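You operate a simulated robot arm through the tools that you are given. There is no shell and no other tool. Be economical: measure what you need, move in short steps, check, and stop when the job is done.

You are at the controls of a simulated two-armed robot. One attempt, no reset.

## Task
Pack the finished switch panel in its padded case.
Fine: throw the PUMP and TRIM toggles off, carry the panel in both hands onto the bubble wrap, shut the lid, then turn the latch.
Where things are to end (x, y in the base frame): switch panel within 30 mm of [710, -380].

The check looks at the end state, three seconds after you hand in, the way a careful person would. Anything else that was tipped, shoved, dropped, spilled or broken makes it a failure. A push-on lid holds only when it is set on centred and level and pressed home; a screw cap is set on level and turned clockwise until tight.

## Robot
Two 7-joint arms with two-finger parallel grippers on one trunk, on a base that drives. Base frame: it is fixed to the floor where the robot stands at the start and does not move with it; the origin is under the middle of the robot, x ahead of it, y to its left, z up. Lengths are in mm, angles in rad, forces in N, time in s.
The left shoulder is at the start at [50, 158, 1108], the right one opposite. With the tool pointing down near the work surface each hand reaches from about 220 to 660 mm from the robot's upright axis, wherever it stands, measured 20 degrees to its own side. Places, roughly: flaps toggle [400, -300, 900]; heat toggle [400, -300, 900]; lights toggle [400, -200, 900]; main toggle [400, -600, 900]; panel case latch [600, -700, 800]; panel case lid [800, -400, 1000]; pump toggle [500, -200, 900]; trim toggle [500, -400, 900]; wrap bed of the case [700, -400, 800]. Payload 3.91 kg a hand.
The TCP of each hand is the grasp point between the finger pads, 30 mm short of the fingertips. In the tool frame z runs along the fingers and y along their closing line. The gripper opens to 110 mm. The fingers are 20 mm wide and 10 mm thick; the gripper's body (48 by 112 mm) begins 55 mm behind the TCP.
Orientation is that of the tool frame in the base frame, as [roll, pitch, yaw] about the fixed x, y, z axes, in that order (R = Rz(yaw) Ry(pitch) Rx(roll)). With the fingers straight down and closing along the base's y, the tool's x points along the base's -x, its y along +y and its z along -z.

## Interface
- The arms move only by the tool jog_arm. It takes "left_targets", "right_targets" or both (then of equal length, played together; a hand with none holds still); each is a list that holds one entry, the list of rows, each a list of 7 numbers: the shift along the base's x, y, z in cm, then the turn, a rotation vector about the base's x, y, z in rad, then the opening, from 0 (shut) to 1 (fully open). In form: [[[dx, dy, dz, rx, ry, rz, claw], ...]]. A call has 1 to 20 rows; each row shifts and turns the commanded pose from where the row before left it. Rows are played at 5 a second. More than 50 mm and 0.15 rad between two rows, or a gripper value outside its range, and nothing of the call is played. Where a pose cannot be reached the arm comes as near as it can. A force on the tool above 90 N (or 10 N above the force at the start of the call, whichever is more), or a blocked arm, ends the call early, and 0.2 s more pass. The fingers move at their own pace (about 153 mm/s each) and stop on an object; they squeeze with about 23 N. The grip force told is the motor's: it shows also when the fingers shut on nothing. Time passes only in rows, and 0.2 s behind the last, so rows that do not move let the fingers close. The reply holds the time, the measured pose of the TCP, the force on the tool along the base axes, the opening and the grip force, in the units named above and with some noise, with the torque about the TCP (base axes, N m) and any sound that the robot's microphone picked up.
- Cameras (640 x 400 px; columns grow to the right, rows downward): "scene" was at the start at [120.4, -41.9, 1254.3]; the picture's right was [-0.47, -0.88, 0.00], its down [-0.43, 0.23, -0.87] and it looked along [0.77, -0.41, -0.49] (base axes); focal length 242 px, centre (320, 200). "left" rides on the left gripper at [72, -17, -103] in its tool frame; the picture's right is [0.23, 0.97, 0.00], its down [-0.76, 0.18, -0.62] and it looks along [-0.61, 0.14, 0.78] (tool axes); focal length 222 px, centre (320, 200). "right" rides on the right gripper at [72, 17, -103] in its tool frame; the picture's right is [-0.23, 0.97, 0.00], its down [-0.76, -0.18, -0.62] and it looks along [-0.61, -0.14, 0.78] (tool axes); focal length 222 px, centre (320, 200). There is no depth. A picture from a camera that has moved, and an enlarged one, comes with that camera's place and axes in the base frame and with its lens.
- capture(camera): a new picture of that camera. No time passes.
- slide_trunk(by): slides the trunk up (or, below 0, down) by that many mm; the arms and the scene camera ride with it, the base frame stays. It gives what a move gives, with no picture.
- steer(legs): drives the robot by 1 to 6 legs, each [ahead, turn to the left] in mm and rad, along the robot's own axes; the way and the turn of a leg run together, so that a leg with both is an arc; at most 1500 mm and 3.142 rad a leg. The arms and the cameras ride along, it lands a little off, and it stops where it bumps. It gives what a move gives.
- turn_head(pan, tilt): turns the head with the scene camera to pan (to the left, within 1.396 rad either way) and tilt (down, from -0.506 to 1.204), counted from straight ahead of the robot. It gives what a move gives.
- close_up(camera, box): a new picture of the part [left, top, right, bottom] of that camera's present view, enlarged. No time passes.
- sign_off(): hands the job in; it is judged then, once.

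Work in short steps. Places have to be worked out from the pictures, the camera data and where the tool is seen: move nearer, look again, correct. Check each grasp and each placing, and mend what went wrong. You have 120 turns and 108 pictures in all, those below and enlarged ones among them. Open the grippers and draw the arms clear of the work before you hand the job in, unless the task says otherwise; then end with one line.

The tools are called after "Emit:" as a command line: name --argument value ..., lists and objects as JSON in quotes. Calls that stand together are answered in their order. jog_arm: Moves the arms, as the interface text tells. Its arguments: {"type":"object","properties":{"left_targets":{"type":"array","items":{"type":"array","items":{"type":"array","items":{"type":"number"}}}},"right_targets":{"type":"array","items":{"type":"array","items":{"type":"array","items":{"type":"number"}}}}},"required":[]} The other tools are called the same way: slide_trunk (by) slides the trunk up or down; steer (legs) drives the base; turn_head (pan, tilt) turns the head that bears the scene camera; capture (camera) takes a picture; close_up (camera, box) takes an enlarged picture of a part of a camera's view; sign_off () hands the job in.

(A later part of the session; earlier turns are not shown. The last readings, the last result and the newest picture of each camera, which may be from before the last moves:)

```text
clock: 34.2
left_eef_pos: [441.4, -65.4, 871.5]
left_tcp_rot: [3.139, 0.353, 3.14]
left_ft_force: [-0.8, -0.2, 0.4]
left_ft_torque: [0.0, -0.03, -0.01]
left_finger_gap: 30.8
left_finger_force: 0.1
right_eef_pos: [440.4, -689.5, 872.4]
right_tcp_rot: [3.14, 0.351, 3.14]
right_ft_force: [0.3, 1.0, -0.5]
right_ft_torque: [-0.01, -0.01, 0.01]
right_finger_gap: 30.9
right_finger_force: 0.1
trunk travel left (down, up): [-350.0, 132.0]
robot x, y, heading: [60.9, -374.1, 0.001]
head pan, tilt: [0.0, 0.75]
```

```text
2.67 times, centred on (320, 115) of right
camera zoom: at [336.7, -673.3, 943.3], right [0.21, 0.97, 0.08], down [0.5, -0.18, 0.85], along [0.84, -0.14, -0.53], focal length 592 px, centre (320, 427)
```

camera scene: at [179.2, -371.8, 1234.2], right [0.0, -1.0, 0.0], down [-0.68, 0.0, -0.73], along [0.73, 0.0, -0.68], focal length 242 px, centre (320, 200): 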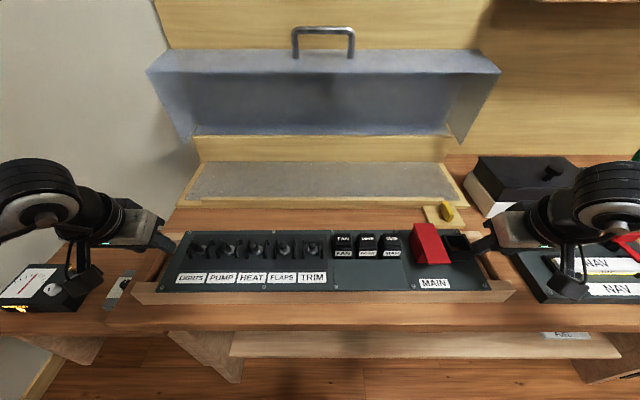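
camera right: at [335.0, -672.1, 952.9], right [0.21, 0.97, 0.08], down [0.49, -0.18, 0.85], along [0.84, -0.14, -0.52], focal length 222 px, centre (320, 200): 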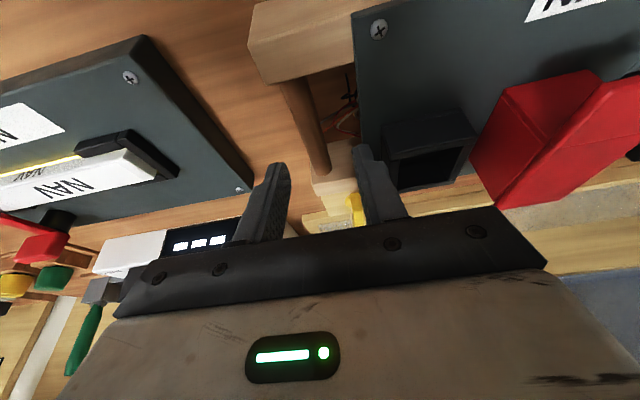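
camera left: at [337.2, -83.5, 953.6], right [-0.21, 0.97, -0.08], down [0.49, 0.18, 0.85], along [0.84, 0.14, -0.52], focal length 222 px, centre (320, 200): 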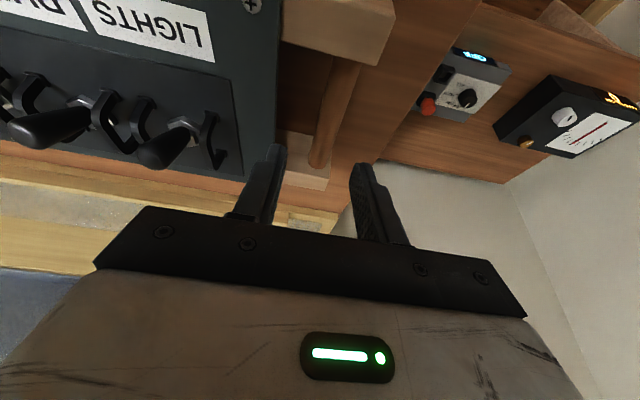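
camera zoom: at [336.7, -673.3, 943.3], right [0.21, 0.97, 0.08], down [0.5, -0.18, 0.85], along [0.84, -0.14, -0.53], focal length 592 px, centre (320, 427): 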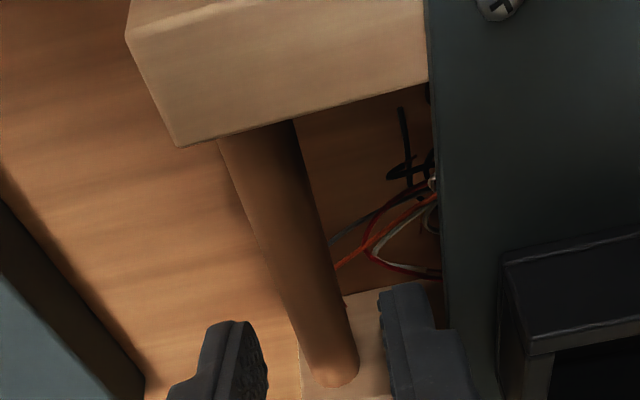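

Dowels are slightly further out (≈-64, -693). I nudge outward and lower to z≈835 around them.

Emit:
jog_arm --left_targets '[[[0, 0.15, -0.6, 0, 0, 0, 0.28], [0, 0, -1, 0, 0, 0, 0.28], [0, 0, -1, 0, 0, 0, 0.28], [0, 0, -1, 0, 0, 0, 0.28], [0, 0, 0, 0, 0, 0, 0.28]]]' --right_targets '[[[0, -0.3, -0.7, 0, 0, 0, 0.28], [0, 0, -1, 0, 0, 0, 0.28], [0, 0, -1, 0, 0, 0, 0.28], [0, 0, -1, 0, 0, 0, 0.28], [0, 0, 0, 0, 0, 0, 0.28]]]'

Emit:
close_up --camera "left" --box '[200, 40, 440, 190]'

Emit:
close_up --camera "right" --box '[200, 40, 440, 190]'

```text
clock: 35.4
left_eef_pos: [443.0, -63.4, 833.5]
left_tcp_rot: [3.14, 0.353, 3.141]
left_ft_force: [-0.2, 0.8, -0.7]
left_ft_torque: [-0.01, -0.02, 0.01]
left_finger_gap: 30.8
left_finger_force: 0.0
right_eef_pos: [439.8, -691.8, 833.9]
right_tcp_rot: [3.14, 0.351, 3.14]
right_ft_force: [-0.1, -0.1, -0.4]
right_ft_torque: [0.03, 0.01, 0.03]
right_finger_gap: 30.6
right_finger_force: 0.0
trunk travel left (down, up): [-350.0, 132.0]
robot x, y, heading: [55.9, -373.1, 0.002]
head pan, tilt: [0.0, 0.75]
```

```text
2.67 times, centred on (320, 115) of left
camera zoom: at [337.5, -81.1, 905.7], right [-0.21, 0.97, -0.08], down [0.5, 0.18, 0.85], along [0.84, 0.14, -0.52], focal length 592 px, centre (320, 427)
```

zoom: 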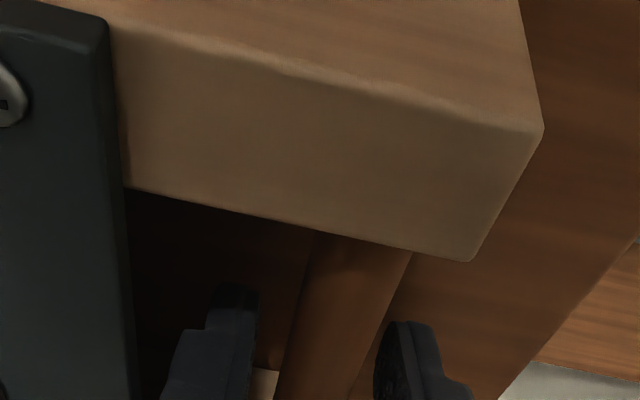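

```text
2.67 times, centred on (320, 115) of right
camera zoom: at [336.8, -676.0, 905.0], right [0.21, 0.97, 0.08], down [0.5, -0.18, 0.85], along [0.84, -0.14, -0.53], focal length 592 px, centre (320, 427)
```

zoom: 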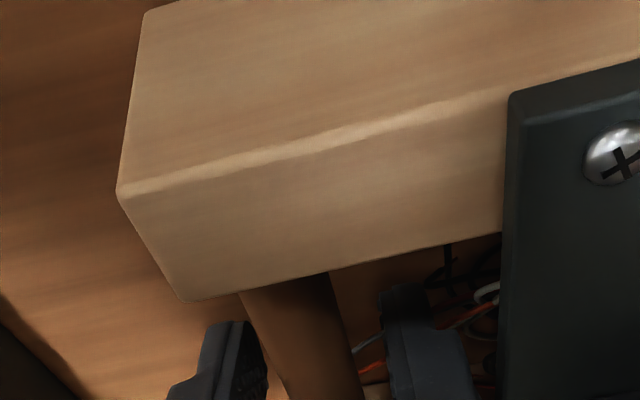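

Both hands straddle the dowels with no contact force. I close both grippers.

Emit:
jog_arm --left_targets '[[[0, 0, 0, 0, 0, 0, 0], [0, 0, 0, 0, 0, 0, 0], [0, 0, 0, 0, 0, 0, 0]]]' --right_targets '[[[0, 0, 0, 0, 0, 0, 0], [0, 0, 0, 0, 0, 0, 0], [0, 0, 0, 0, 0, 0, 0]]]'

Emit:
close_up --camera "left" --box '[200, 40, 440, 190]'

Emit:
close_up --camera "right" --box '[200, 40, 440, 190]'

```text
clock: 36.2
left_eef_pos: [440.7, -65.3, 834.1]
left_tcp_rot: [-3.14, 0.354, 3.139]
left_ft_force: [0.6, -11.3, 0.0]
left_ft_torque: [-0.04, -0.29, 0.34]
left_finger_gap: 15.9
left_finger_force: 22.6
right_eef_pos: [439.6, -690.6, 833.6]
right_tcp_rot: [3.137, 0.35, -3.141]
right_ft_force: [0.0, 11.5, -0.1]
right_ft_torque: [0.02, -0.35, 0.34]
right_finger_gap: 15.9
right_finger_force: 23.0
trunk travel left (down, up): [-350.0, 132.0]
robot x, y, heading: [57.5, -374.8, 0.001]
head pan, tilt: [0.0, 0.75]
```

```text
2.67 times, centred on (320, 115) of left
camera zoom: at [337.4, -82.0, 905.8], right [-0.21, 0.97, -0.08], down [0.5, 0.18, 0.85], along [0.84, 0.14, -0.53], focal length 592 px, centre (320, 427)
```

zoom: 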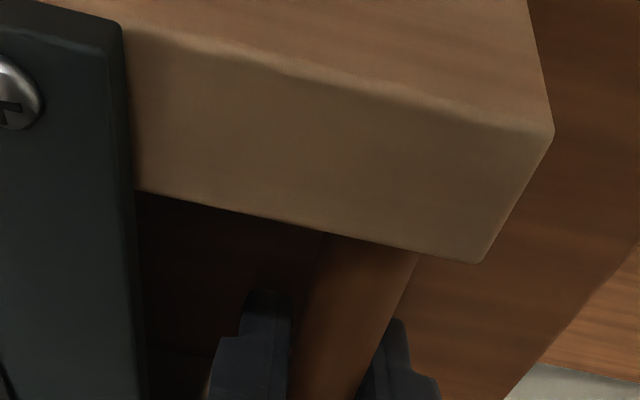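

```text
2.67 times, centred on (320, 115) of right
camera zoom: at [336.6, -675.5, 905.2], right [0.21, 0.97, 0.08], down [0.5, -0.18, 0.85], along [0.84, -0.14, -0.53], focal length 592 px, centre (320, 427)
```

zoom: 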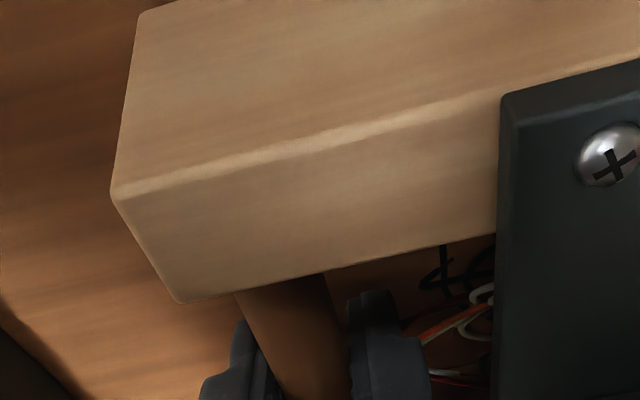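

Both grip the 16 mm dowel. I relax the sideways stress (~1.5 mm inward each) and lift a little as a test.

Emit:
jog_arm --left_targets '[[[0, -0.15, 0, 0, 0, 0, 0], [0, 0, 0.5, 0, 0, 0, 0], [0, 0, 0.5, 0, 0, 0, 0], [0, 0, 0.5, 0, 0, 0, 0], [0, 0, 0, 0, 0, 0, 0]]]' --right_targets '[[[0, 0.15, 0, 0, 0, 0, 0], [0, 0, 0.5, 0, 0, 0, 0], [0, 0, 0.5, 0, 0, 0, 0], [0, 0, 0.5, 0, 0, 0, 0], [0, 0, 0, 0, 0, 0, 0]]]'

Emit:
capture --camera "scene"

```text
clock: 37.4
left_eef_pos: [442.0, -65.6, 849.1]
left_tcp_rot: [3.138, 0.35, 3.139]
left_ft_force: [1.3, -0.5, -8.5]
left_ft_torque: [0.0, -0.16, 0.35]
left_finger_gap: 16.2
left_finger_force: 22.9
right_eef_pos: [440.2, -690.8, 847.6]
right_tcp_rot: [-3.141, 0.349, 3.14]
right_ft_force: [-0.8, 1.7, -9.5]
right_ft_torque: [-0.02, 0.14, 0.37]
right_finger_gap: 15.6
right_finger_force: 22.5
trunk travel left (down, up): [-350.0, 132.0]
robot x, y, heading: [58.7, -373.7, -0.001]
head pan, tilt: [0.0, 0.75]
```

```text
64 pictures are left
camera scene: at [182.7, -371.9, 1233.1], right [0.0, -1.0, 0.0], down [-0.68, 0.0, -0.73], along [0.73, 0.0, -0.68], focal length 242 px, centre (320, 200)
```

scene: 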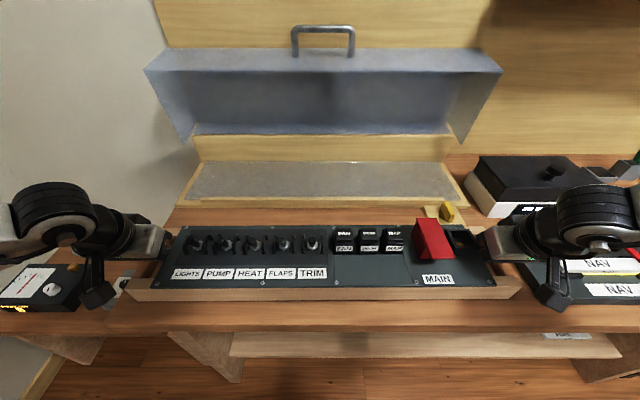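

The tray lifts level (≈18 N total). I raise it ~8 cm further and look.

Emit:
jog_arm --left_targets '[[[0, 0, 2, 0, 0, 0, 0], [0, 0, 2, 0, 0, 0, 0], [0, 0, 2, 0, 0, 0, 0], [0, 0, 2, 0, 0, 0, 0], [0, 0, 0, 0, 0, 0, 0]]]' --right_targets '[[[0, 0, 2, 0, 0, 0, 0], [0, 0, 2, 0, 0, 0, 0], [0, 0, 2, 0, 0, 0, 0], [0, 0, 2, 0, 0, 0, 0], [0, 0, 0, 0, 0, 0, 0]]]'

Emit:
capture --camera "scene"

Emit:
capture --camera "right"

```text
clock: 38.6
left_eef_pos: [440.8, -65.5, 929.1]
left_tcp_rot: [3.133, 0.348, 3.14]
left_ft_force: [0.0, 19.9, -8.6]
left_ft_torque: [0.1, 0.41, 0.25]
left_finger_gap: 15.7
left_finger_force: 23.7
right_eef_pos: [439.2, -690.4, 929.3]
right_tcp_rot: [-3.137, 0.35, 3.14]
right_ft_force: [-1.6, -19.6, -8.5]
right_ft_torque: [-0.05, -0.41, 0.28]
right_finger_gap: 16.0
right_finger_force: 22.8
trunk travel left (down, up): [-350.0, 132.0]
robot x, y, heading: [60.2, -370.6, 0.004]
head pan, tilt: [0.0, 0.75]
```

```text
63 pictures are left
camera scene: at [182.8, -371.9, 1233.1], right [0.0, -1.0, 0.0], down [-0.68, 0.0, -0.73], along [0.73, 0.0, -0.68], focal length 242 px, centre (320, 200)
```

scene: 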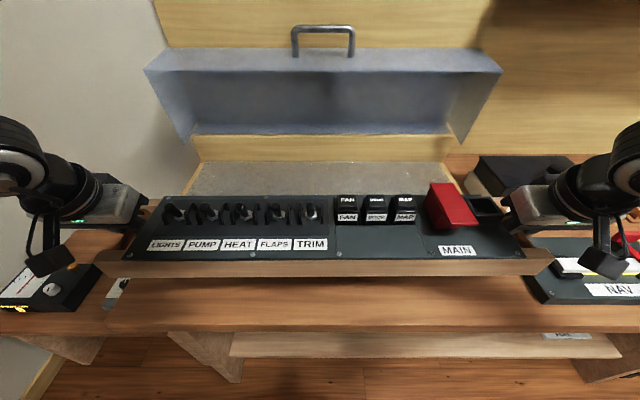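

```text
62 pictures are left
camera right: at [337.1, -674.5, 1001.2], right [0.22, 0.97, 0.08], down [0.5, -0.18, 0.85], along [0.84, -0.15, -0.53], focal length 222 px, centre (320, 200)
```

right: 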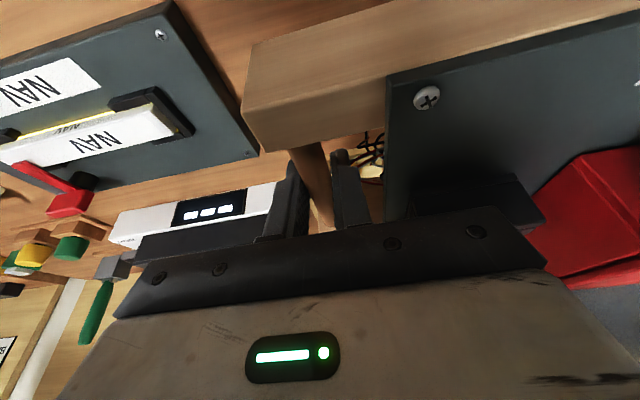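

Box on the right is clear (y<-785). Hands press inward ~20 N; I ease outward 1.5 mm and carry the tray forward ~16 cm first.

Emit:
jog_arm --left_targets '[[[0, 0.15, 0, 0, 0, 0, 0], [3.2, 0, 0, 0, 0, 0, 0], [3.2, 0, 0, 0, 0, 0, 0], [3.2, 0, 0, 0, 0, 0, 0], [3.2, 0, 0, 0, 0, 0, 0], [3.2, 0, 0, 0, 0, 0, 0], [0, 0, 0, 0, 0, 0, 0]]]' --right_targets '[[[0, -0.15, 0, 0, 0, 0, 0], [3.2, 0, 0, 0, 0, 0, 0], [3.2, 0, 0, 0, 0, 0, 0], [3.2, 0, 0, 0, 0, 0, 0], [3.2, 0, 0, 0, 0, 0, 0], [3.2, 0, 0, 0, 0, 0, 0], [0, 0, 0, 0, 0, 0, 0]]]'

Emit:
capture --camera "scene"

```text
clock: 40.2
left_eef_pos: [601.9, -66.8, 928.0]
left_tcp_rot: [-3.142, 0.351, 3.138]
left_ft_force: [1.8, -5.9, -8.1]
left_ft_torque: [-0.01, -0.24, 0.32]
left_finger_gap: 16.0
left_finger_force: 23.1
right_eef_pos: [598.5, -693.7, 929.7]
right_tcp_rot: [3.138, 0.35, -3.141]
right_ft_force: [-0.3, 6.0, -8.8]
right_ft_torque: [0.05, 0.27, 0.32]
right_finger_gap: 15.9
right_finger_force: 23.3
trunk travel left (down, up): [-350.0, 132.0]
robot x, y, heading: [57.6, -377.7, -0.001]
head pan, tilt: [0.0, 0.75]
```

```text
61 pictures are left
camera scene: at [182.9, -371.9, 1233.1], right [0.0, -1.0, 0.0], down [-0.68, 0.0, -0.73], along [0.73, 0.0, -0.68], focal length 242 px, centre (320, 200)
```

scene: 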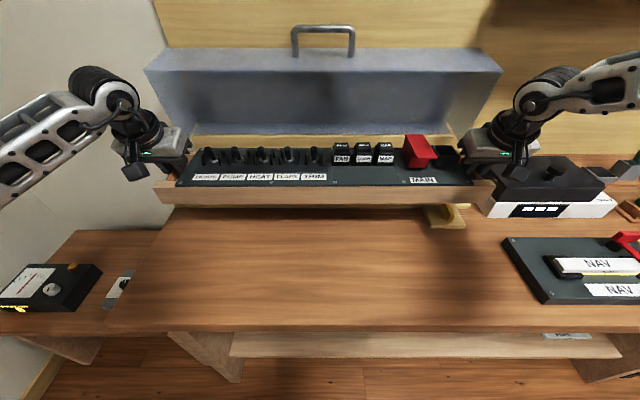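

Stable. I carry on 10 cm forward to x≈700.

Emit:
jog_arm --left_targets '[[[2.4, 0, 0, 0, 0, 0, 0], [2.5, 0, 0, 0, 0, 0, 0], [2.5, 0, 0, 0, 0, 0, 0], [2.5, 0, 0, 0, 0, 0, 0], [0, 0, 0, 0, 0, 0, 0]]]' --right_targets '[[[2.6, 0, 0, 0, 0, 0, 0], [2.5, 0, 0, 0, 0, 0, 0], [2.5, 0, 0, 0, 0, 0, 0], [2.5, 0, 0, 0, 0, 0, 0], [0, 0, 0, 0, 0, 0, 0]]]'

Emit:
capture --camera "scene"

Emit:
capture --camera "left"

Emit:
capture --camera "right"

```text
clock: 41.4
left_eef_pos: [701.9, -67.7, 928.5]
left_tcp_rot: [3.14, 0.351, 3.138]
left_ft_force: [-0.3, -11.6, -8.8]
left_ft_torque: [-0.01, 0.02, -0.43]
left_finger_gap: 15.7
left_finger_force: 23.4
right_eef_pos: [687.9, -694.0, 933.0]
right_tcp_rot: [3.136, 0.349, -3.141]
right_ft_force: [2.0, 11.9, -9.3]
right_ft_torque: [0.05, -0.09, -0.34]
right_finger_gap: 16.0
right_finger_force: 22.9
right hand out of reach, approached as far as the arm can: row 4
trunk travel left (down, up): [-350.0, 132.0]
robot x, y, heading: [56.0, -374.9, -0.0]
head pan, tilt: [0.0, 0.75]
```

```text
60 pictures are left
camera scene: at [183.5, -371.8, 1233.0], right [0.0, -1.0, 0.0], down [-0.68, 0.0, -0.73], along [0.73, 0.0, -0.68], focal length 242 px, centre (320, 200)
```

scene: 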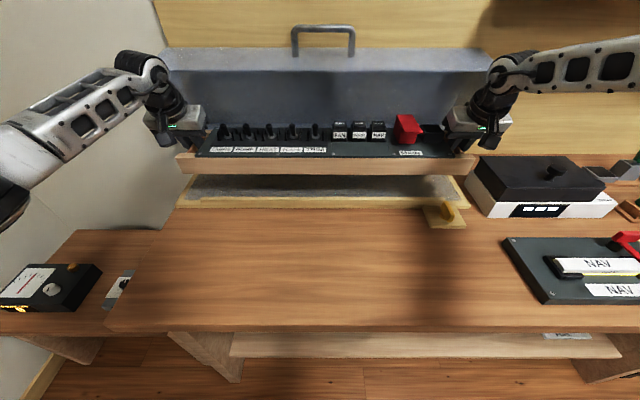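

```text
59 pictures are left
camera left: at [597.9, -84.9, 1001.4], right [-0.21, 0.97, -0.08], down [0.5, 0.17, 0.85], along [0.84, 0.14, -0.53], focal length 222 px, centre (320, 200)
```

left: 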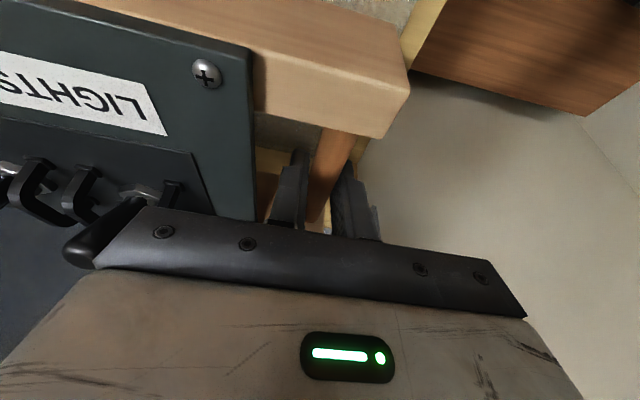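

```text
58 pictures are left
camera right: at [585.3, -678.3, 1004.2], right [0.21, 0.97, 0.08], down [0.5, -0.18, 0.85], along [0.84, -0.14, -0.53], focal length 222 px, centre (320, 200)
```

right: 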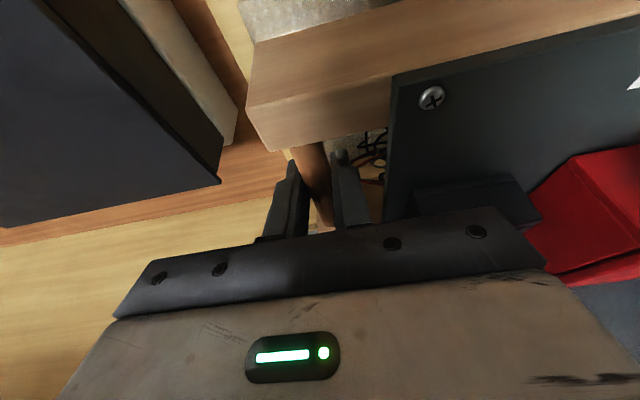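

The right arm is at its limit (x≈688). I square the left hand to it, then drive the base ~27 mm closer and later lower with the trunk.

Emit:
jog_arm --left_targets '[[[-0.7, 0, 0, 0, 0, 0, 0], [-0.7, 0.1, 0, 0, 0, 0, 0], [0, 0, 0, 0, 0, 0, 0]]]' --right_targets '[[[0, 0, 0, 0, 0, 0, 0], [0, -0.05, -0.2, 0, 0, 0, 0], [0, 0, 0, 0, 0, 0, 0]]]'

Emit:
steer --legs '[[27, 0]]'

Emit:
capture --camera "scene"

```text
clock: 42.2
left_eef_pos: [688.5, -67.5, 928.2]
left_tcp_rot: [-3.138, 0.35, 3.138]
left_ft_force: [1.5, -22.3, -7.8]
left_ft_torque: [-0.02, -0.35, 0.36]
left_finger_gap: 16.0
left_finger_force: 22.5
right_eef_pos: [687.9, -694.8, 931.2]
right_tcp_rot: [3.137, 0.348, -3.139]
right_ft_force: [-0.2, 22.3, -9.9]
right_ft_torque: [-0.04, 0.31, 0.4]
right_finger_gap: 15.9
right_finger_force: 22.8
trunk travel left (down, up): [-350.0, 132.0]
robot x, y, heading: [61.0, -375.2, 0.003]
head pan, tilt: [0.0, 0.75]
```

```text
clock: 43.0
left_eef_pos: [715.7, -67.7, 926.8]
left_tcp_rot: [-3.137, 0.347, 3.135]
left_ft_force: [1.3, -24.0, -8.7]
left_ft_torque: [-0.04, -0.48, 0.35]
left_finger_gap: 16.0
left_finger_force: 23.3
right_eef_pos: [716.3, -694.0, 930.1]
right_tcp_rot: [3.136, 0.349, -3.14]
right_ft_force: [-1.2, 23.8, -10.5]
right_ft_torque: [0.01, 0.48, 0.33]
right_finger_gap: 15.9
right_finger_force: 23.1
trunk travel left (down, up): [-350.0, 132.0]
robot x, y, heading: [88.5, -371.9, -0.001]
head pan, tilt: [0.0, 0.75]
```

```text
57 pictures are left
camera scene: at [212.0, -371.8, 1232.9], right [0.0, -1.0, 0.0], down [-0.68, 0.0, -0.73], along [0.73, 0.0, -0.68], focal length 242 px, centre (320, 200)
```

scene: 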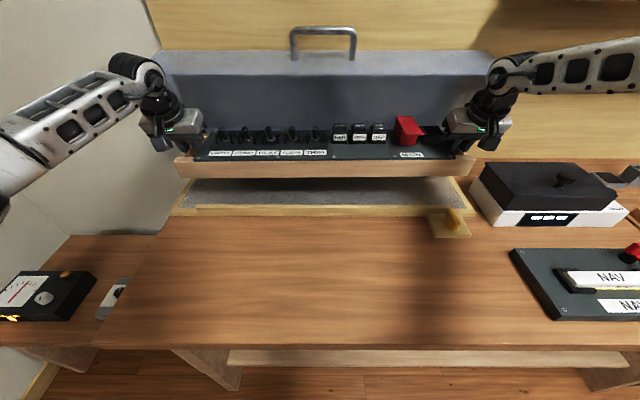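

Drive OK: tray centre x≈716, y≈-381. I relieve the outward pull, then lower the trunk 60 mm.

Emit:
jog_arm --left_targets '[[[0, -0.15, 0, 0, 0, 0, 0], [0, -0.1, 0, 0, 0, 0, 0]]]' --right_targets '[[[0, 0.15, -0.2, 0, 0, 0, 0], [0, 0.1, 0, 0, 0, 0, 0]]]'

Emit:
slide_trunk --by -60

Emit:
capture --camera "scene"

Emit:
capture --camera "left"

Emit:
capture --camera "right"

```text
clock: 43.6
left_eef_pos: [714.7, -67.6, 927.1]
left_tcp_rot: [-3.139, 0.349, 3.14]
left_ft_force: [0.7, 7.2, -8.4]
left_ft_torque: [0.01, -0.23, 0.31]
left_finger_gap: 15.7
left_finger_force: 22.7
right_eef_pos: [713.0, -694.3, 926.8]
right_tcp_rot: [3.139, 0.346, 3.142]
right_ft_force: [-0.8, -7.5, -8.0]
right_ft_torque: [-0.04, 0.22, 0.34]
right_finger_gap: 15.9
right_finger_force: 22.4
trunk travel left (down, up): [-350.0, 132.0]
robot x, y, heading: [84.7, -372.1, 0.003]
head pan, tilt: [0.0, 0.75]
```

```text
clock: 44.6
left_eef_pos: [714.7, -68.4, 867.6]
left_tcp_rot: [3.141, 0.35, 3.139]
left_ft_force: [1.0, 16.5, -7.2]
left_ft_torque: [0.04, -0.35, 0.39]
left_finger_gap: 15.7
left_finger_force: 22.5
right_eef_pos: [713.9, -694.5, 867.6]
right_tcp_rot: [3.138, 0.348, 3.141]
right_ft_force: [-0.5, -16.1, -8.5]
right_ft_torque: [-0.05, 0.35, 0.26]
right_finger_gap: 16.1
right_finger_force: 22.3
trunk travel left (down, up): [-290.0, 192.0]
robot x, y, heading: [83.8, -376.3, -0.001]
head pan, tilt: [0.0, 0.75]
```

```text
56 pictures are left
camera scene: at [210.8, -371.8, 1173.1], right [0.0, -1.0, 0.0], down [-0.68, 0.0, -0.73], along [0.73, 0.0, -0.68], focal length 242 px, centre (320, 200)
```

scene: 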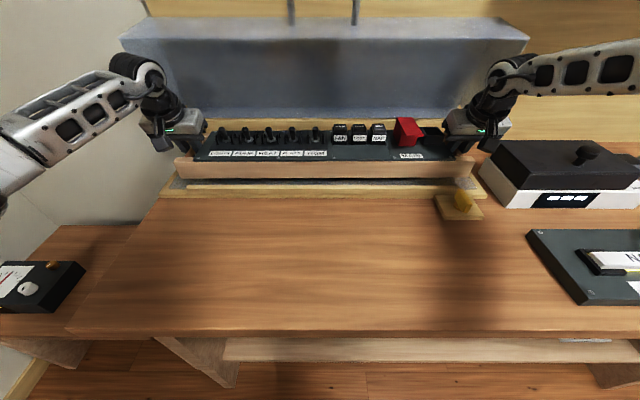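

```text
55 pictures are left
camera left: at [610.7, -85.1, 940.5], right [-0.21, 0.97, -0.08], down [0.5, 0.18, 0.85], along [0.84, 0.14, -0.53], focal length 222 px, centre (320, 200)
```

left: 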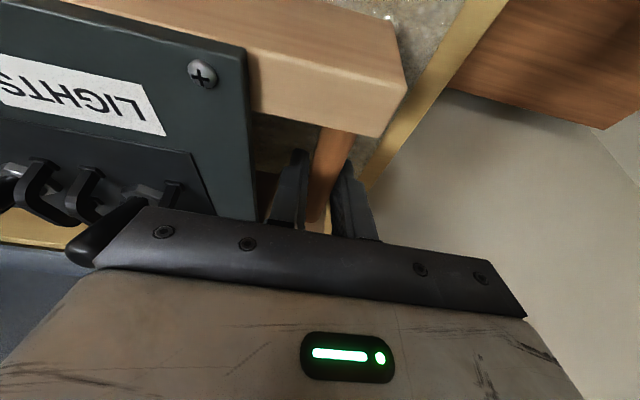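

```text
54 pictures are left
camera right: at [610.5, -678.3, 939.7], right [0.21, 0.97, 0.08], down [0.5, -0.18, 0.85], along [0.84, -0.14, -0.53], focal length 222 px, centre (320, 200)
```

right: 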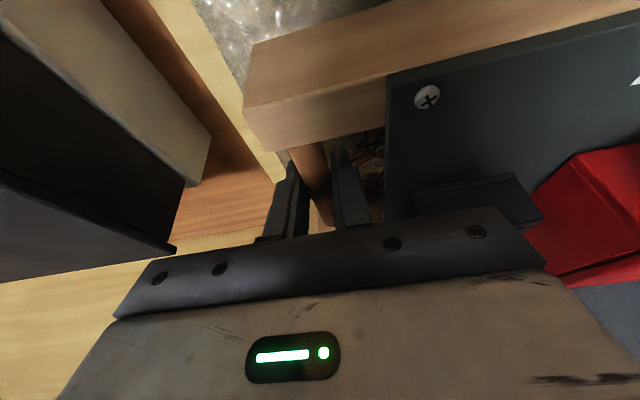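

Tray bottom is ~10 mm above the lip. I check its front edge against the lip before the final descent.

Emit:
close_up --camera "scene" --box '[160, 120, 320, 220]'

Emit:
close_up --camera "scene" --box '[360, 120, 520, 220]'

```text
4.00 times, centred on (240, 170) of scene
camera zoom: at [210.8, -371.8, 1173.1], right [0.0, -1.0, 0.0], down [-0.68, 0.0, -0.73], along [0.73, 0.0, -0.68], focal length 970 px, centre (640, 320)
```

zoom: 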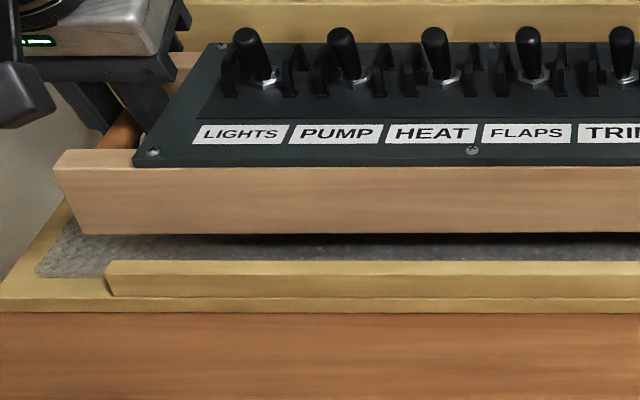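

```text
4.00 times, centred on (440, 170) of scene
camera zoom: at [210.8, -371.8, 1173.1], right [0.0, -1.0, 0.0], down [-0.68, 0.0, -0.73], along [0.73, 0.0, -0.68], focal length 970 px, centre (-160, 320)
```

zoom: 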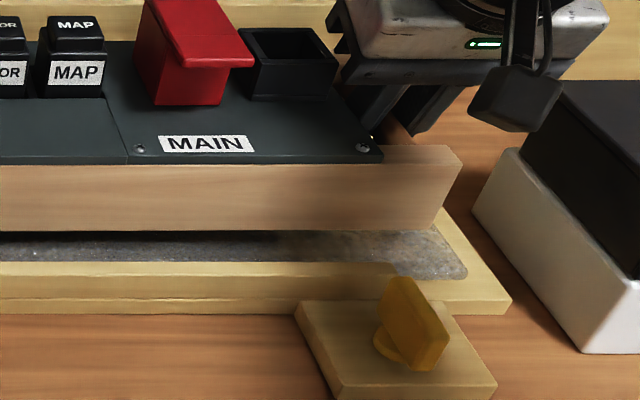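

Front edge x≈648 clears the lip (≈634) by ~14 mm and the back is fine. I lower gently in 4 mm steps.

Emit:
jog_arm --left_targets '[[[0, 0.12, -0.4, 0, 0, 0, 0], [0, 0, -0.4, 0, 0, 0, 0], [0, 0, -0.4, 0, 0, 0, 0], [0, 0, 0, 0, 0, 0, 0]]]' --right_targets '[[[0, -0.12, -0.4, 0, 0, 0, 0], [0, 0, -0.4, 0, 0, 0, 0], [0, 0, -0.4, 0, 0, 0, 0], [0, 0, 0, 0, 0, 0, 0]]]'

```text
clock: 45.6
left_eef_pos: [715.6, -68.0, 855.7]
left_tcp_rot: [-3.136, 0.351, 3.137]
left_ft_force: [0.3, 10.7, -8.2]
left_ft_torque: [0.04, -0.18, 0.31]
left_finger_gap: 16.0
left_finger_force: 23.0
right_eef_pos: [708.9, -694.0, 857.3]
right_tcp_rot: [3.136, 0.351, -3.141]
right_ft_force: [-0.1, -10.7, -8.9]
right_ft_torque: [-0.02, 0.12, -0.08]
right_finger_gap: 15.8
right_finger_force: 23.3
right hand out of reach, approached as far as the arm can: row 3
trunk travel left (down, up): [-290.0, 192.0]
robot x, y, heading: [80.8, -367.8, -0.003]
head pan, tilt: [0.0, 0.75]
```

The right arm is at its limit, so I continue down with the trunk in small slides.

Emit:
slide_trunk --by -6

Emit:
slide_trunk --by -4

```text
clock: 46.2
left_eef_pos: [715.7, -68.4, 853.8]
left_tcp_rot: [-3.136, 0.356, 3.136]
left_ft_force: [2.6, 10.5, 5.3]
left_ft_torque: [-0.01, 0.58, 0.36]
left_finger_gap: 15.8
left_finger_force: 23.0
right_eef_pos: [711.7, -693.0, 854.3]
right_tcp_rot: [3.134, 0.355, -3.14]
right_ft_force: [0.1, -10.2, 1.9]
right_ft_torque: [-0.05, 0.64, 0.09]
right_finger_gap: 15.9
right_finger_force: 23.3
trunk travel left (down, up): [-284.0, 198.0]
robot x, y, heading: [85.7, -373.3, 0.002]
head pan, tilt: [0.0, 0.75]
```

```text
clock: 46.7
left_eef_pos: [713.9, -68.2, 853.0]
left_tcp_rot: [-3.136, 0.364, 3.138]
left_ft_force: [9.1, 10.1, 18.7]
left_ft_torque: [0.05, -0.1, 0.4]
left_finger_gap: 15.7
left_finger_force: 23.3
right_eef_pos: [709.9, -694.4, 854.1]
right_tcp_rot: [3.135, 0.364, 3.141]
right_ft_force: [2.5, -9.9, 17.3]
right_ft_torque: [-0.08, 0.19, 0.05]
right_finger_gap: 15.9
right_finger_force: 23.0
trunk travel left (down, up): [-280.0, 202.0]
robot x, y, heading: [88.8, -371.4, 0.004]
head pan, tilt: [0.0, 0.75]
```

It rests on the wrap (Fz turned positive at z≈853). I relieve the pressing by 4 mm, check the picture, then open narrowly.

Emit:
slide_trunk --by 4

Emit:
capture --camera "scene"

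Emit:
jog_arm --left_targets '[[[0, 0, 0, 0, 0, 0, 0.1], [0, 0, 0, 0, 0, 0, 0.28], [0, 0, 0, 0, 0, 0, 0.28]]]' --right_targets '[[[0, 0, 0, 0, 0, 0, 0.1], [0, 0, 0, 0, 0, 0, 0.28], [0, 0, 0, 0, 0, 0, 0.28]]]'

Emit:
capture --camera "scene"

Emit:
capture --camera "left"

Emit:
capture --camera "right"

```text
clock: 47.2
left_eef_pos: [713.3, -68.2, 852.3]
left_tcp_rot: [-3.139, 0.354, 3.137]
left_ft_force: [8.7, 7.4, 11.7]
left_ft_torque: [0.07, -0.33, 0.42]
left_finger_gap: 15.6
left_finger_force: 23.3
right_eef_pos: [708.9, -694.9, 852.9]
right_tcp_rot: [3.135, 0.357, 3.141]
right_ft_force: [8.3, -8.2, 12.5]
right_ft_torque: [-0.02, -0.52, 0.01]
right_finger_gap: 15.8
right_finger_force: 23.0
trunk travel left (down, up): [-284.0, 198.0]
robot x, y, heading: [85.5, -369.6, 0.005]
head pan, tilt: [0.0, 0.75]
```

```text
51 pictures are left
camera scene: at [208.7, -371.8, 1167.4], right [0.0, -1.0, 0.0], down [-0.68, 0.0, -0.73], along [0.73, 0.0, -0.68], focal length 242 px, centre (320, 200)
```

scene: 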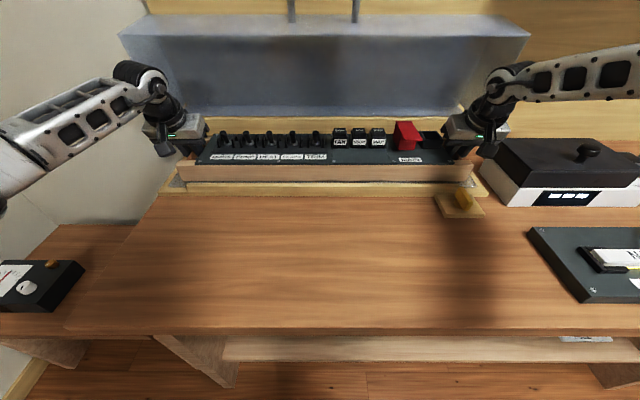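

```text
clock: 48.0
left_eef_pos: [711.7, -68.8, 851.6]
left_tcp_rot: [-3.137, 0.35, 3.134]
left_ft_force: [-2.4, -6.4, 8.0]
left_ft_torque: [-0.05, 0.06, 0.0]
left_finger_gap: 27.5
left_finger_force: 0.1
right_eef_pos: [706.5, -693.7, 852.3]
right_tcp_rot: [3.135, 0.351, 3.142]
right_ft_force: [-2.6, 3.6, 6.6]
right_ft_torque: [0.03, 0.08, -0.04]
right_finger_gap: 28.8
right_finger_force: 0.1
trunk travel left (down, up): [-284.0, 198.0]
robot x, y, heading: [85.0, -374.6, -0.0]
head pan, tilt: [0.0, 0.75]
```

```text
50 pictures are left
camera scene: at [207.7, -372.1, 1167.4], right [0.0, -1.0, 0.0], down [-0.68, 0.0, -0.73], along [0.73, 0.0, -0.68], focal length 242 px, centre (320, 200)
```

scene: 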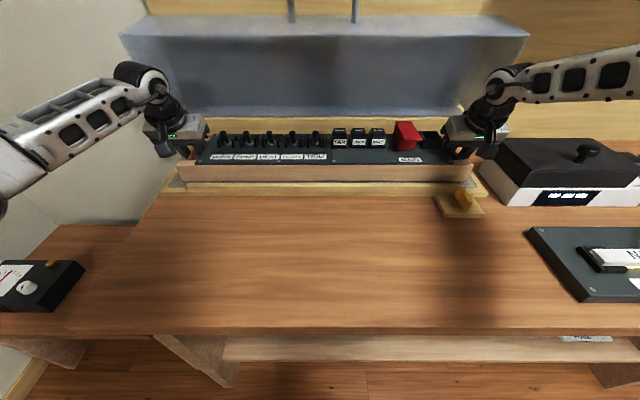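

```text
49 pictures are left
camera left: at [608.2, -85.5, 924.3], right [-0.21, 0.98, -0.08], down [0.5, 0.18, 0.85], along [0.84, 0.13, -0.53], focal length 222 px, centre (320, 200)
```

left: 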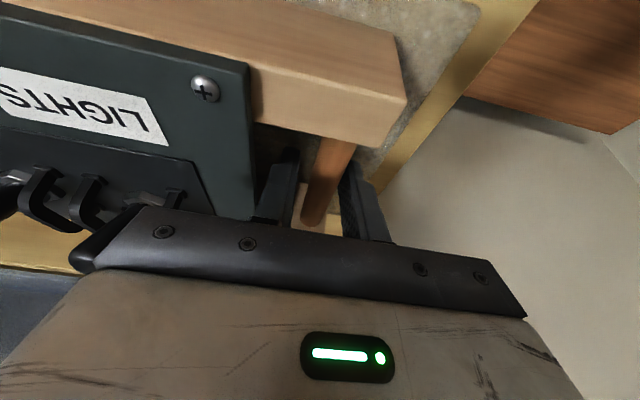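

```text
48 pictures are left
camera right: at [604.3, -678.9, 923.6], right [0.21, 0.97, 0.08], down [0.5, -0.18, 0.85], along [0.84, -0.14, -0.53], focal length 222 px, centre (320, 200)
```

right: 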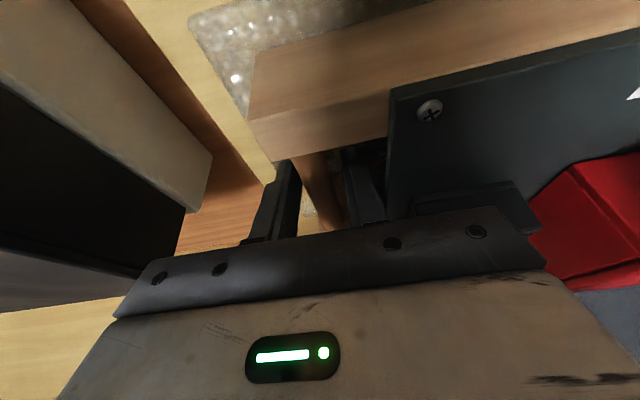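

The tray is on the wrap and released; slight residual forces. I shift each hand ~2 mm with the force and rise gently.

Emit:
jog_arm --left_targets '[[[0, -0.2, 0.3, 0, 0, 0, 0.28], [0, 0, 0.7, 0, 0, 0, 0.28], [0, 0, 0, 0, 0, 0, 0.28]]]' --right_targets '[[[0, 0.15, 0.3, 0, 0, 0, 0.28], [0, 0, 0.7, 0, 0, 0, 0.28], [0, 0, 0, 0, 0, 0, 0.28]]]'

```text
clock: 48.8
left_eef_pos: [712.8, -69.7, 860.1]
left_tcp_rot: [-3.138, 0.348, 3.139]
left_ft_force: [-0.1, -0.5, -0.7]
left_ft_torque: [-0.02, -0.01, 0.01]
left_finger_gap: 31.0
left_finger_force: 0.0
right_eef_pos: [708.9, -693.3, 861.7]
right_tcp_rot: [3.137, 0.352, -3.14]
right_ft_force: [-0.6, 0.3, 0.5]
right_ft_torque: [0.01, -0.01, 0.01]
right_finger_gap: 30.7
right_finger_force: 0.1
trunk travel left (down, up): [-284.0, 198.0]
robot x, y, heading: [82.1, -372.6, 0.004]
head pan, tilt: [0.0, 0.75]
```

Forces are zero: free. I raise 6 cm and withdraw both hands backward.

Emit:
jog_arm --left_targets '[[[0, 0, 2, 0, 0, 0, 0.28], [0, 0, 2, 0, 0, 0, 0.28], [-1, 0, 2, 0, 0, 0, 0.28], [-4, 0, 1, 0, 0, 0, 0.28], [-4, 0, 1, 0, 0, 0, 0.28], [-4, 0, 0, 0, 0, 0, 0.28], [-4, 0, 0, 0, 0, 0, 0.28], [-4, 0, 0, 0, 0, 0, 0.28]]]' --right_targets '[[[0, 0, 2, 0, 0, 0, 0.28], [0, 0, 2, 0, 0, 0, 0.28], [-1, 0, 2, 0, 0, 0, 0.28], [-4, 0, 1, 0, 0, 0, 0.28], [-4, 0, 1, 0, 0, 0, 0.28], [-4, 0, 0, 0, 0, 0, 0.28], [-4, 0, 0, 0, 0, 0, 0.28], [-4, 0, 0, 0, 0, 0, 0.28]]]'

Emit:
slide_trunk --by 66

Emit:
turn_head --pan 0.0 --tilt 0.5

Emit:
capture --camera "scene"

```text
clock: 50.6
left_eef_pos: [499.5, -70.0, 943.6]
left_tcp_rot: [-3.141, 0.35, 3.137]
left_ft_force: [0.3, 1.6, 0.3]
left_ft_torque: [0.02, 0.0, 0.03]
left_finger_gap: 30.7
left_finger_force: 0.1
right_eef_pos: [497.0, -692.1, 939.1]
right_tcp_rot: [3.134, 0.352, -3.14]
right_ft_force: [-0.3, 0.2, -0.1]
right_ft_torque: [0.0, -0.01, 0.01]
right_finger_gap: 30.6
right_finger_force: 0.2
trunk travel left (down, up): [-284.0, 198.0]
robot x, y, heading: [85.5, -370.8, -0.003]
head pan, tilt: [0.0, 0.75]
```

```text
clock: 51.7
left_eef_pos: [502.0, -70.0, 1010.2]
left_tcp_rot: [-3.139, 0.351, 3.135]
left_ft_force: [0.4, 0.1, -0.1]
left_ft_torque: [0.0, -0.02, 0.02]
left_finger_gap: 31.1
left_finger_force: 0.0
right_eef_pos: [498.4, -691.6, 1006.2]
right_tcp_rot: [3.135, 0.352, -3.14]
right_ft_force: [0.6, 0.4, -0.3]
right_ft_torque: [-0.03, -0.03, 0.01]
right_finger_gap: 31.0
right_finger_force: 0.1
trunk travel left (down, up): [-350.0, 132.0]
robot x, y, heading: [87.0, -372.6, -0.001]
head pan, tilt: [0.0, 0.75]
```

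```text
clock: 52.5
left_eef_pos: [501.3, -71.3, 1009.8]
left_tcp_rot: [-3.138, 0.35, 3.137]
left_ft_force: [-0.4, 0.1, 0.3]
left_ft_torque: [0.03, 0.0, 0.0]
left_finger_gap: 31.1
left_finger_force: 0.1
right_eef_pos: [497.3, -690.8, 1006.7]
right_tcp_rot: [3.137, 0.353, -3.14]
right_ft_force: [0.5, -0.5, 0.4]
right_ft_torque: [0.01, -0.02, 0.02]
right_finger_gap: 30.7
right_finger_force: 0.0
trunk travel left (down, up): [-350.0, 132.0]
robot x, y, heading: [87.2, -374.3, 0.005]
head pan, tilt: [0.0, 0.499]
```

```text
47 pictures are left
camera scene: at [217.6, -371.8, 1255.2], right [0.0, -1.0, 0.0], down [-0.48, 0.0, -0.88], along [0.88, 0.0, -0.48], focal length 242 px, centre (320, 200)
```

scene: 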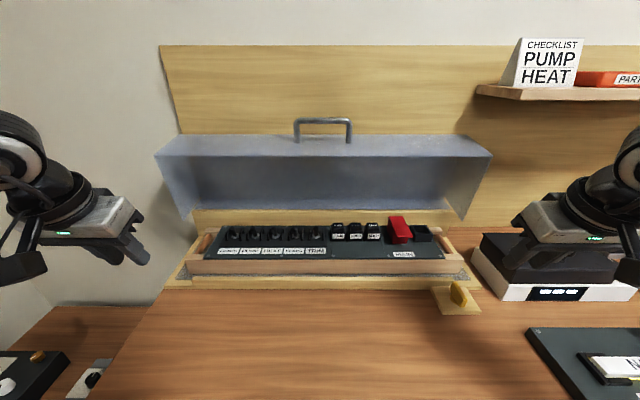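

The panel is seated well. The lid handle bar is at about (785,-379,1148), running along y. I raise the trunk, and turn the left hand (clear of the lid) so it closes in the x–z plane pointing 45° forward-down.

Emit:
slide_trunk --by 110

Emit:
jog_arm --left_targets '[[[0, -3, 0, 0, 0.12, 0, 0.28], [0, -3, 0, 0, 0.12, 0, 0.28], [0, -3, 0, 0, 0.11, 0, 0.28], [0, -3, 0, 0, 0, -0.143, 0.28], [0, -3, 0, 0, 0, -0.143, 0.28], [0, -3, 0, 0, 0, -0.143, 0.28], [0, -3, 0, 0, 0, -0.143, 0.28], [0, -3, 0, 0, 0, -0.143, 0.28], [0, -3, 0, 0, 0, -0.143, 0.28], [0, -3, 0, 0, 0, -0.143, 0.28], [0, -0.8, 0, 0, 0, -0.143, 0.28], [0, 0, 0, 0, 0, -0.143, 0.28], [0, 0, 0, 0, 0, -0.143, 0.28], [0, 0, 0, 0, 0, -0.141, 0.28], [0, 0, 0, 0, 0, 0, 0.28]]]'

Emit:
capture --camera "scene"

```text
clock: 53.9
left_eef_pos: [501.6, -71.5, 1119.7]
left_tcp_rot: [-3.14, 0.351, 3.137]
left_ft_force: [-0.6, -0.5, -0.6]
left_ft_torque: [0.01, 0.01, 0.02]
left_finger_gap: 30.7
left_finger_force: 0.0
right_eef_pos: [498.5, -692.1, 1116.9]
right_tcp_rot: [3.135, 0.351, -3.139]
right_ft_force: [0.1, 0.4, -0.6]
right_ft_torque: [0.03, -0.01, -0.01]
right_finger_gap: 30.7
right_finger_force: 0.0
trunk travel left (down, up): [-460.0, 22.0]
robot x, y, heading: [87.7, -373.8, -0.003]
head pan, tilt: [0.0, 0.499]
```

```text
clock: 57.1
left_eef_pos: [502.8, -377.6, 1119.1]
left_tcp_rot: [-3.137, -0.001, 1.898]
left_ft_force: [-0.2, -0.2, -0.8]
left_ft_torque: [0.02, -0.02, 0.02]
left_finger_gap: 30.6
left_finger_force: 0.1
left hand out of reach, approached as far as the arm can: row 13, 14
right_eef_pos: [497.1, -691.5, 1115.6]
right_tcp_rot: [3.136, 0.351, -3.14]
right_ft_force: [0.0, 0.5, 1.4]
right_ft_torque: [0.0, 0.0, 0.01]
right_finger_gap: 30.6
right_finger_force: 0.1
trunk travel left (down, up): [-460.0, 22.0]
robot x, y, heading: [83.4, -369.5, 0.0]
head pan, tilt: [0.0, 0.499]
```

```text
46 pictures are left
camera scene: at [217.6, -371.8, 1365.3], right [0.0, -1.0, 0.0], down [-0.48, 0.0, -0.88], along [0.88, 0.0, -0.48], focal length 242 px, centre (320, 200)
```

scene: 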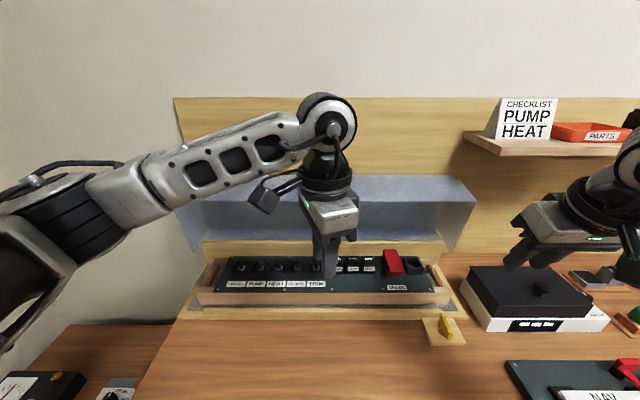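

The wrist hits a limit at yaw 1.9, so I try turning the other way to yaw -1.571.

Emit:
jog_arm --left_targets '[[[0, 0, 0, 0, 0, 0.141, 0.28], [0, 0, 0, 0, 0, 0.141, 0.28], [0, 0, 0, 0, 0, 0.141, 0.28], [0, 0, 0, 0, 0, 0.141, 0.28], [0, 0, 0, 0, 0, 0.141, 0.28], [0, 0, 0, 0, 0, 0.141, 0.28], [0, 0, 0, 0, 0, 0.141, 0.28], [0, 0, 0, 0, 0, 0.141, 0.28], [0, 0, 0, 0, 0, 0.141, 0.28], [0, 0, 0, 0, 0, 0.141, 0.28], [0, 0, 0, 0, 0, 0.141, 0.28], [0, 0, 0, 0, 0, 0.141, 0.28], [0, 0, 0, 0, 0, 0.141, 0.28], [0, 0, 0, 0, 0, 0.141, 0.28], [0, 0, 0, 0, 0, 0.141, 0.28], [0, 0, 0, 0, 0, 0.141, 0.28], [0, 0, 0, 0, 0, 0.141, 0.28], [0, 0, 0, 0, 0, 0.141, 0.28], [0, 0, 0, 0, 0, 0.141, 0.28], [0, 0, 0, 0, 0, 0.136, 0.28]]]'

```text
clock: 61.3
left_eef_pos: [499.9, -379.0, 1119.4]
left_tcp_rot: [-3.138, 0.0, -1.566]
left_ft_force: [0.0, 0.8, -0.2]
left_ft_torque: [0.01, 0.02, 0.0]
left_finger_gap: 30.7
left_finger_force: 0.1
right_eef_pos: [498.0, -692.7, 1115.6]
right_tcp_rot: [3.136, 0.352, -3.139]
right_ft_force: [0.2, 0.1, -0.2]
right_ft_torque: [-0.01, -0.01, 0.0]
right_finger_gap: 30.6
right_finger_force: 0.1
trunk travel left (down, up): [-460.0, 22.0]
robot x, y, heading: [88.8, -369.7, 0.005]
head pan, tilt: [0.0, 0.499]
```

That works. Now I tilt the tool 45° forward and raise to z≈1180.

Emit:
jog_arm --left_targets '[[[0, 0, 1, 0, -0.131, 0, 0.28], [0, 0, 1, 0, -0.131, 0, 0.28], [1, 0, 1, 0, -0.131, 0, 0.28], [2, 0, 1, 0, -0.131, 0, 0.28], [3, 0, 1, 0, -0.131, 0, 0.28], [3, 0, 1, 0, -0.131, 0, 0.28], [0, 0, 0, 0, 0, 0, 0.28]]]'

Emit:
capture --camera "scene"

Emit:
capture --camera "left"

```text
clock: 62.9
left_eef_pos: [592.5, -379.4, 1177.9]
left_tcp_rot: [-2.347, -0.001, -1.571]
left_ft_force: [0.0, -0.4, 0.0]
left_ft_torque: [0.0, -0.01, -0.03]
left_finger_gap: 30.9
left_finger_force: 0.0
right_eef_pos: [497.9, -692.7, 1115.7]
right_tcp_rot: [3.137, 0.351, -3.14]
right_ft_force: [-0.1, 0.8, -0.6]
right_ft_torque: [0.0, 0.0, 0.04]
right_finger_gap: 30.5
right_finger_force: 0.0
trunk travel left (down, up): [-460.0, 22.0]
robot x, y, heading: [89.5, -369.6, -0.002]
head pan, tilt: [0.0, 0.499]
```

```text
45 pictures are left
camera scene: at [217.5, -371.8, 1365.3], right [0.0, -1.0, 0.0], down [-0.48, 0.0, -0.88], along [0.88, 0.0, -0.48], focal length 242 px, centre (320, 200)
```

scene: 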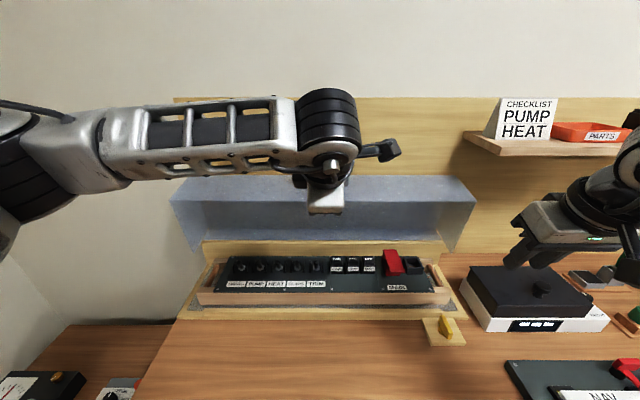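

```text
44 pictures are left
camera left: at [530.3, -451.8, 1262.9], right [-0.68, -0.23, -0.69], down [-0.57, 0.76, 0.31], along [0.46, 0.61, -0.65], focal length 222 px, centre (320, 200)
```

left: 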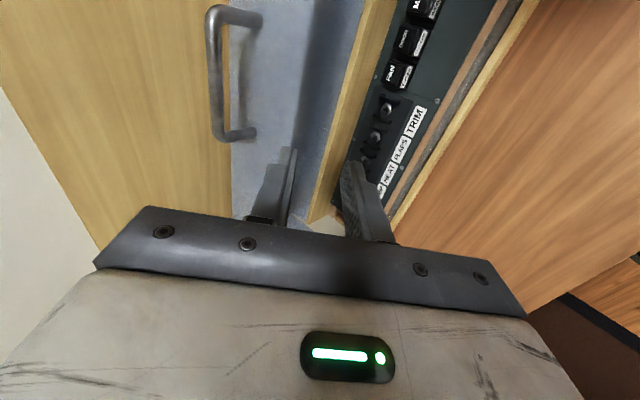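

Handle bar estimated near x≈780–810, z≈1135–1150, y≈-435…-305. I move closer, staying above it, and look again.

Emit:
jog_arm --left_targets '[[[3.5, 0, 0.5, 0, 0, 0, 0.28], [3.5, 0.1, 0.5, 0, 0, 0, 0.28], [3.5, 0.1, 0.5, 0, 0, 0, 0.28], [3.5, 0.2, 0, 0, 0, 0, 0.28], [0, 0, 0, 0, 0, 0, 0.28]]]'

Emit:
turn_head --pan 0.0 --tilt 0.3

Emit:
capture --camera "left"

Emit:
capture --camera "scene"

```text
clock: 64.1
left_eef_pos: [733.6, -375.5, 1195.1]
left_tcp_rot: [-2.351, 0.0, -1.572]
left_ft_force: [-0.5, -0.2, 0.2]
left_ft_torque: [-0.01, 0.0, -0.01]
left_finger_gap: 31.2
left_finger_force: 0.1
right_eef_pos: [498.7, -693.7, 1117.7]
right_tcp_rot: [3.137, 0.353, -3.139]
right_ft_force: [-0.1, 0.7, 0.6]
right_ft_torque: [0.0, 0.03, -0.03]
right_finger_gap: 30.9
right_finger_force: 0.1
trunk travel left (down, up): [-460.0, 22.0]
robot x, y, heading: [85.3, -371.3, 0.002]
head pan, tilt: [0.0, 0.499]
```

```text
clock: 64.8
left_eef_pos: [733.7, -376.7, 1195.5]
left_tcp_rot: [-2.351, 0.0, -1.57]
left_ft_force: [-0.2, -0.8, 0.2]
left_ft_torque: [-0.02, 0.01, -0.02]
left_finger_gap: 30.8
left_finger_force: 0.2
right_eef_pos: [498.6, -692.3, 1115.2]
right_tcp_rot: [3.135, 0.352, -3.14]
right_ft_force: [-0.3, 0.1, 0.2]
right_ft_torque: [0.0, 0.0, 0.02]
right_finger_gap: 30.8
right_finger_force: 0.0
trunk travel left (down, up): [-460.0, 22.0]
robot x, y, heading: [86.3, -373.7, -0.0]
head pan, tilt: [0.0, 0.3]
```

```text
43 pictures are left
camera left: at [671.0, -448.7, 1280.7], right [-0.68, -0.23, -0.69], down [-0.57, 0.76, 0.31], along [0.46, 0.61, -0.65], focal length 222 px, centre (320, 200)
```

left: 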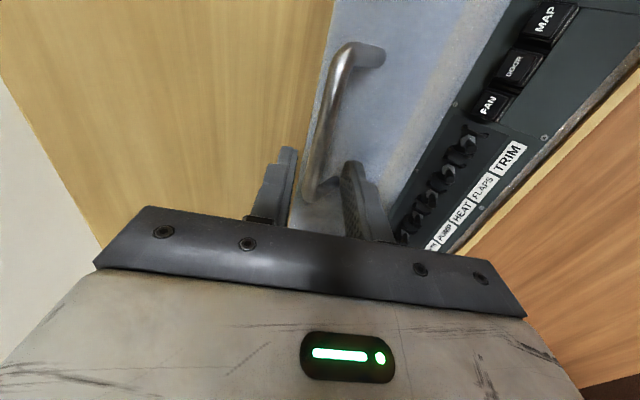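

```text
42 pictures are left
camera scene: at [220.0, -371.8, 1383.6], right [0.0, -1.0, 0.0], down [-0.3, 0.0, -0.96], along [0.96, 0.0, -0.3], focal length 242 px, centre (320, 200)
```

scene: 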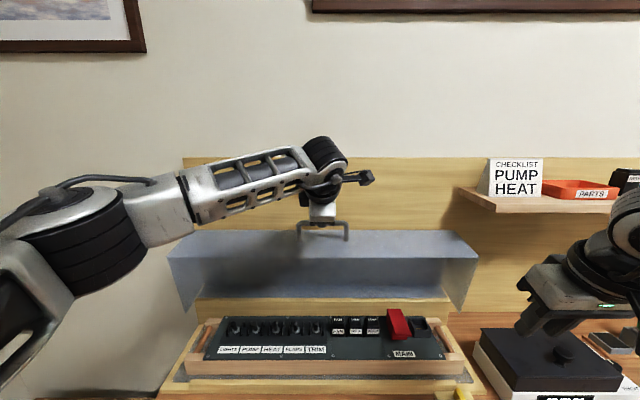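

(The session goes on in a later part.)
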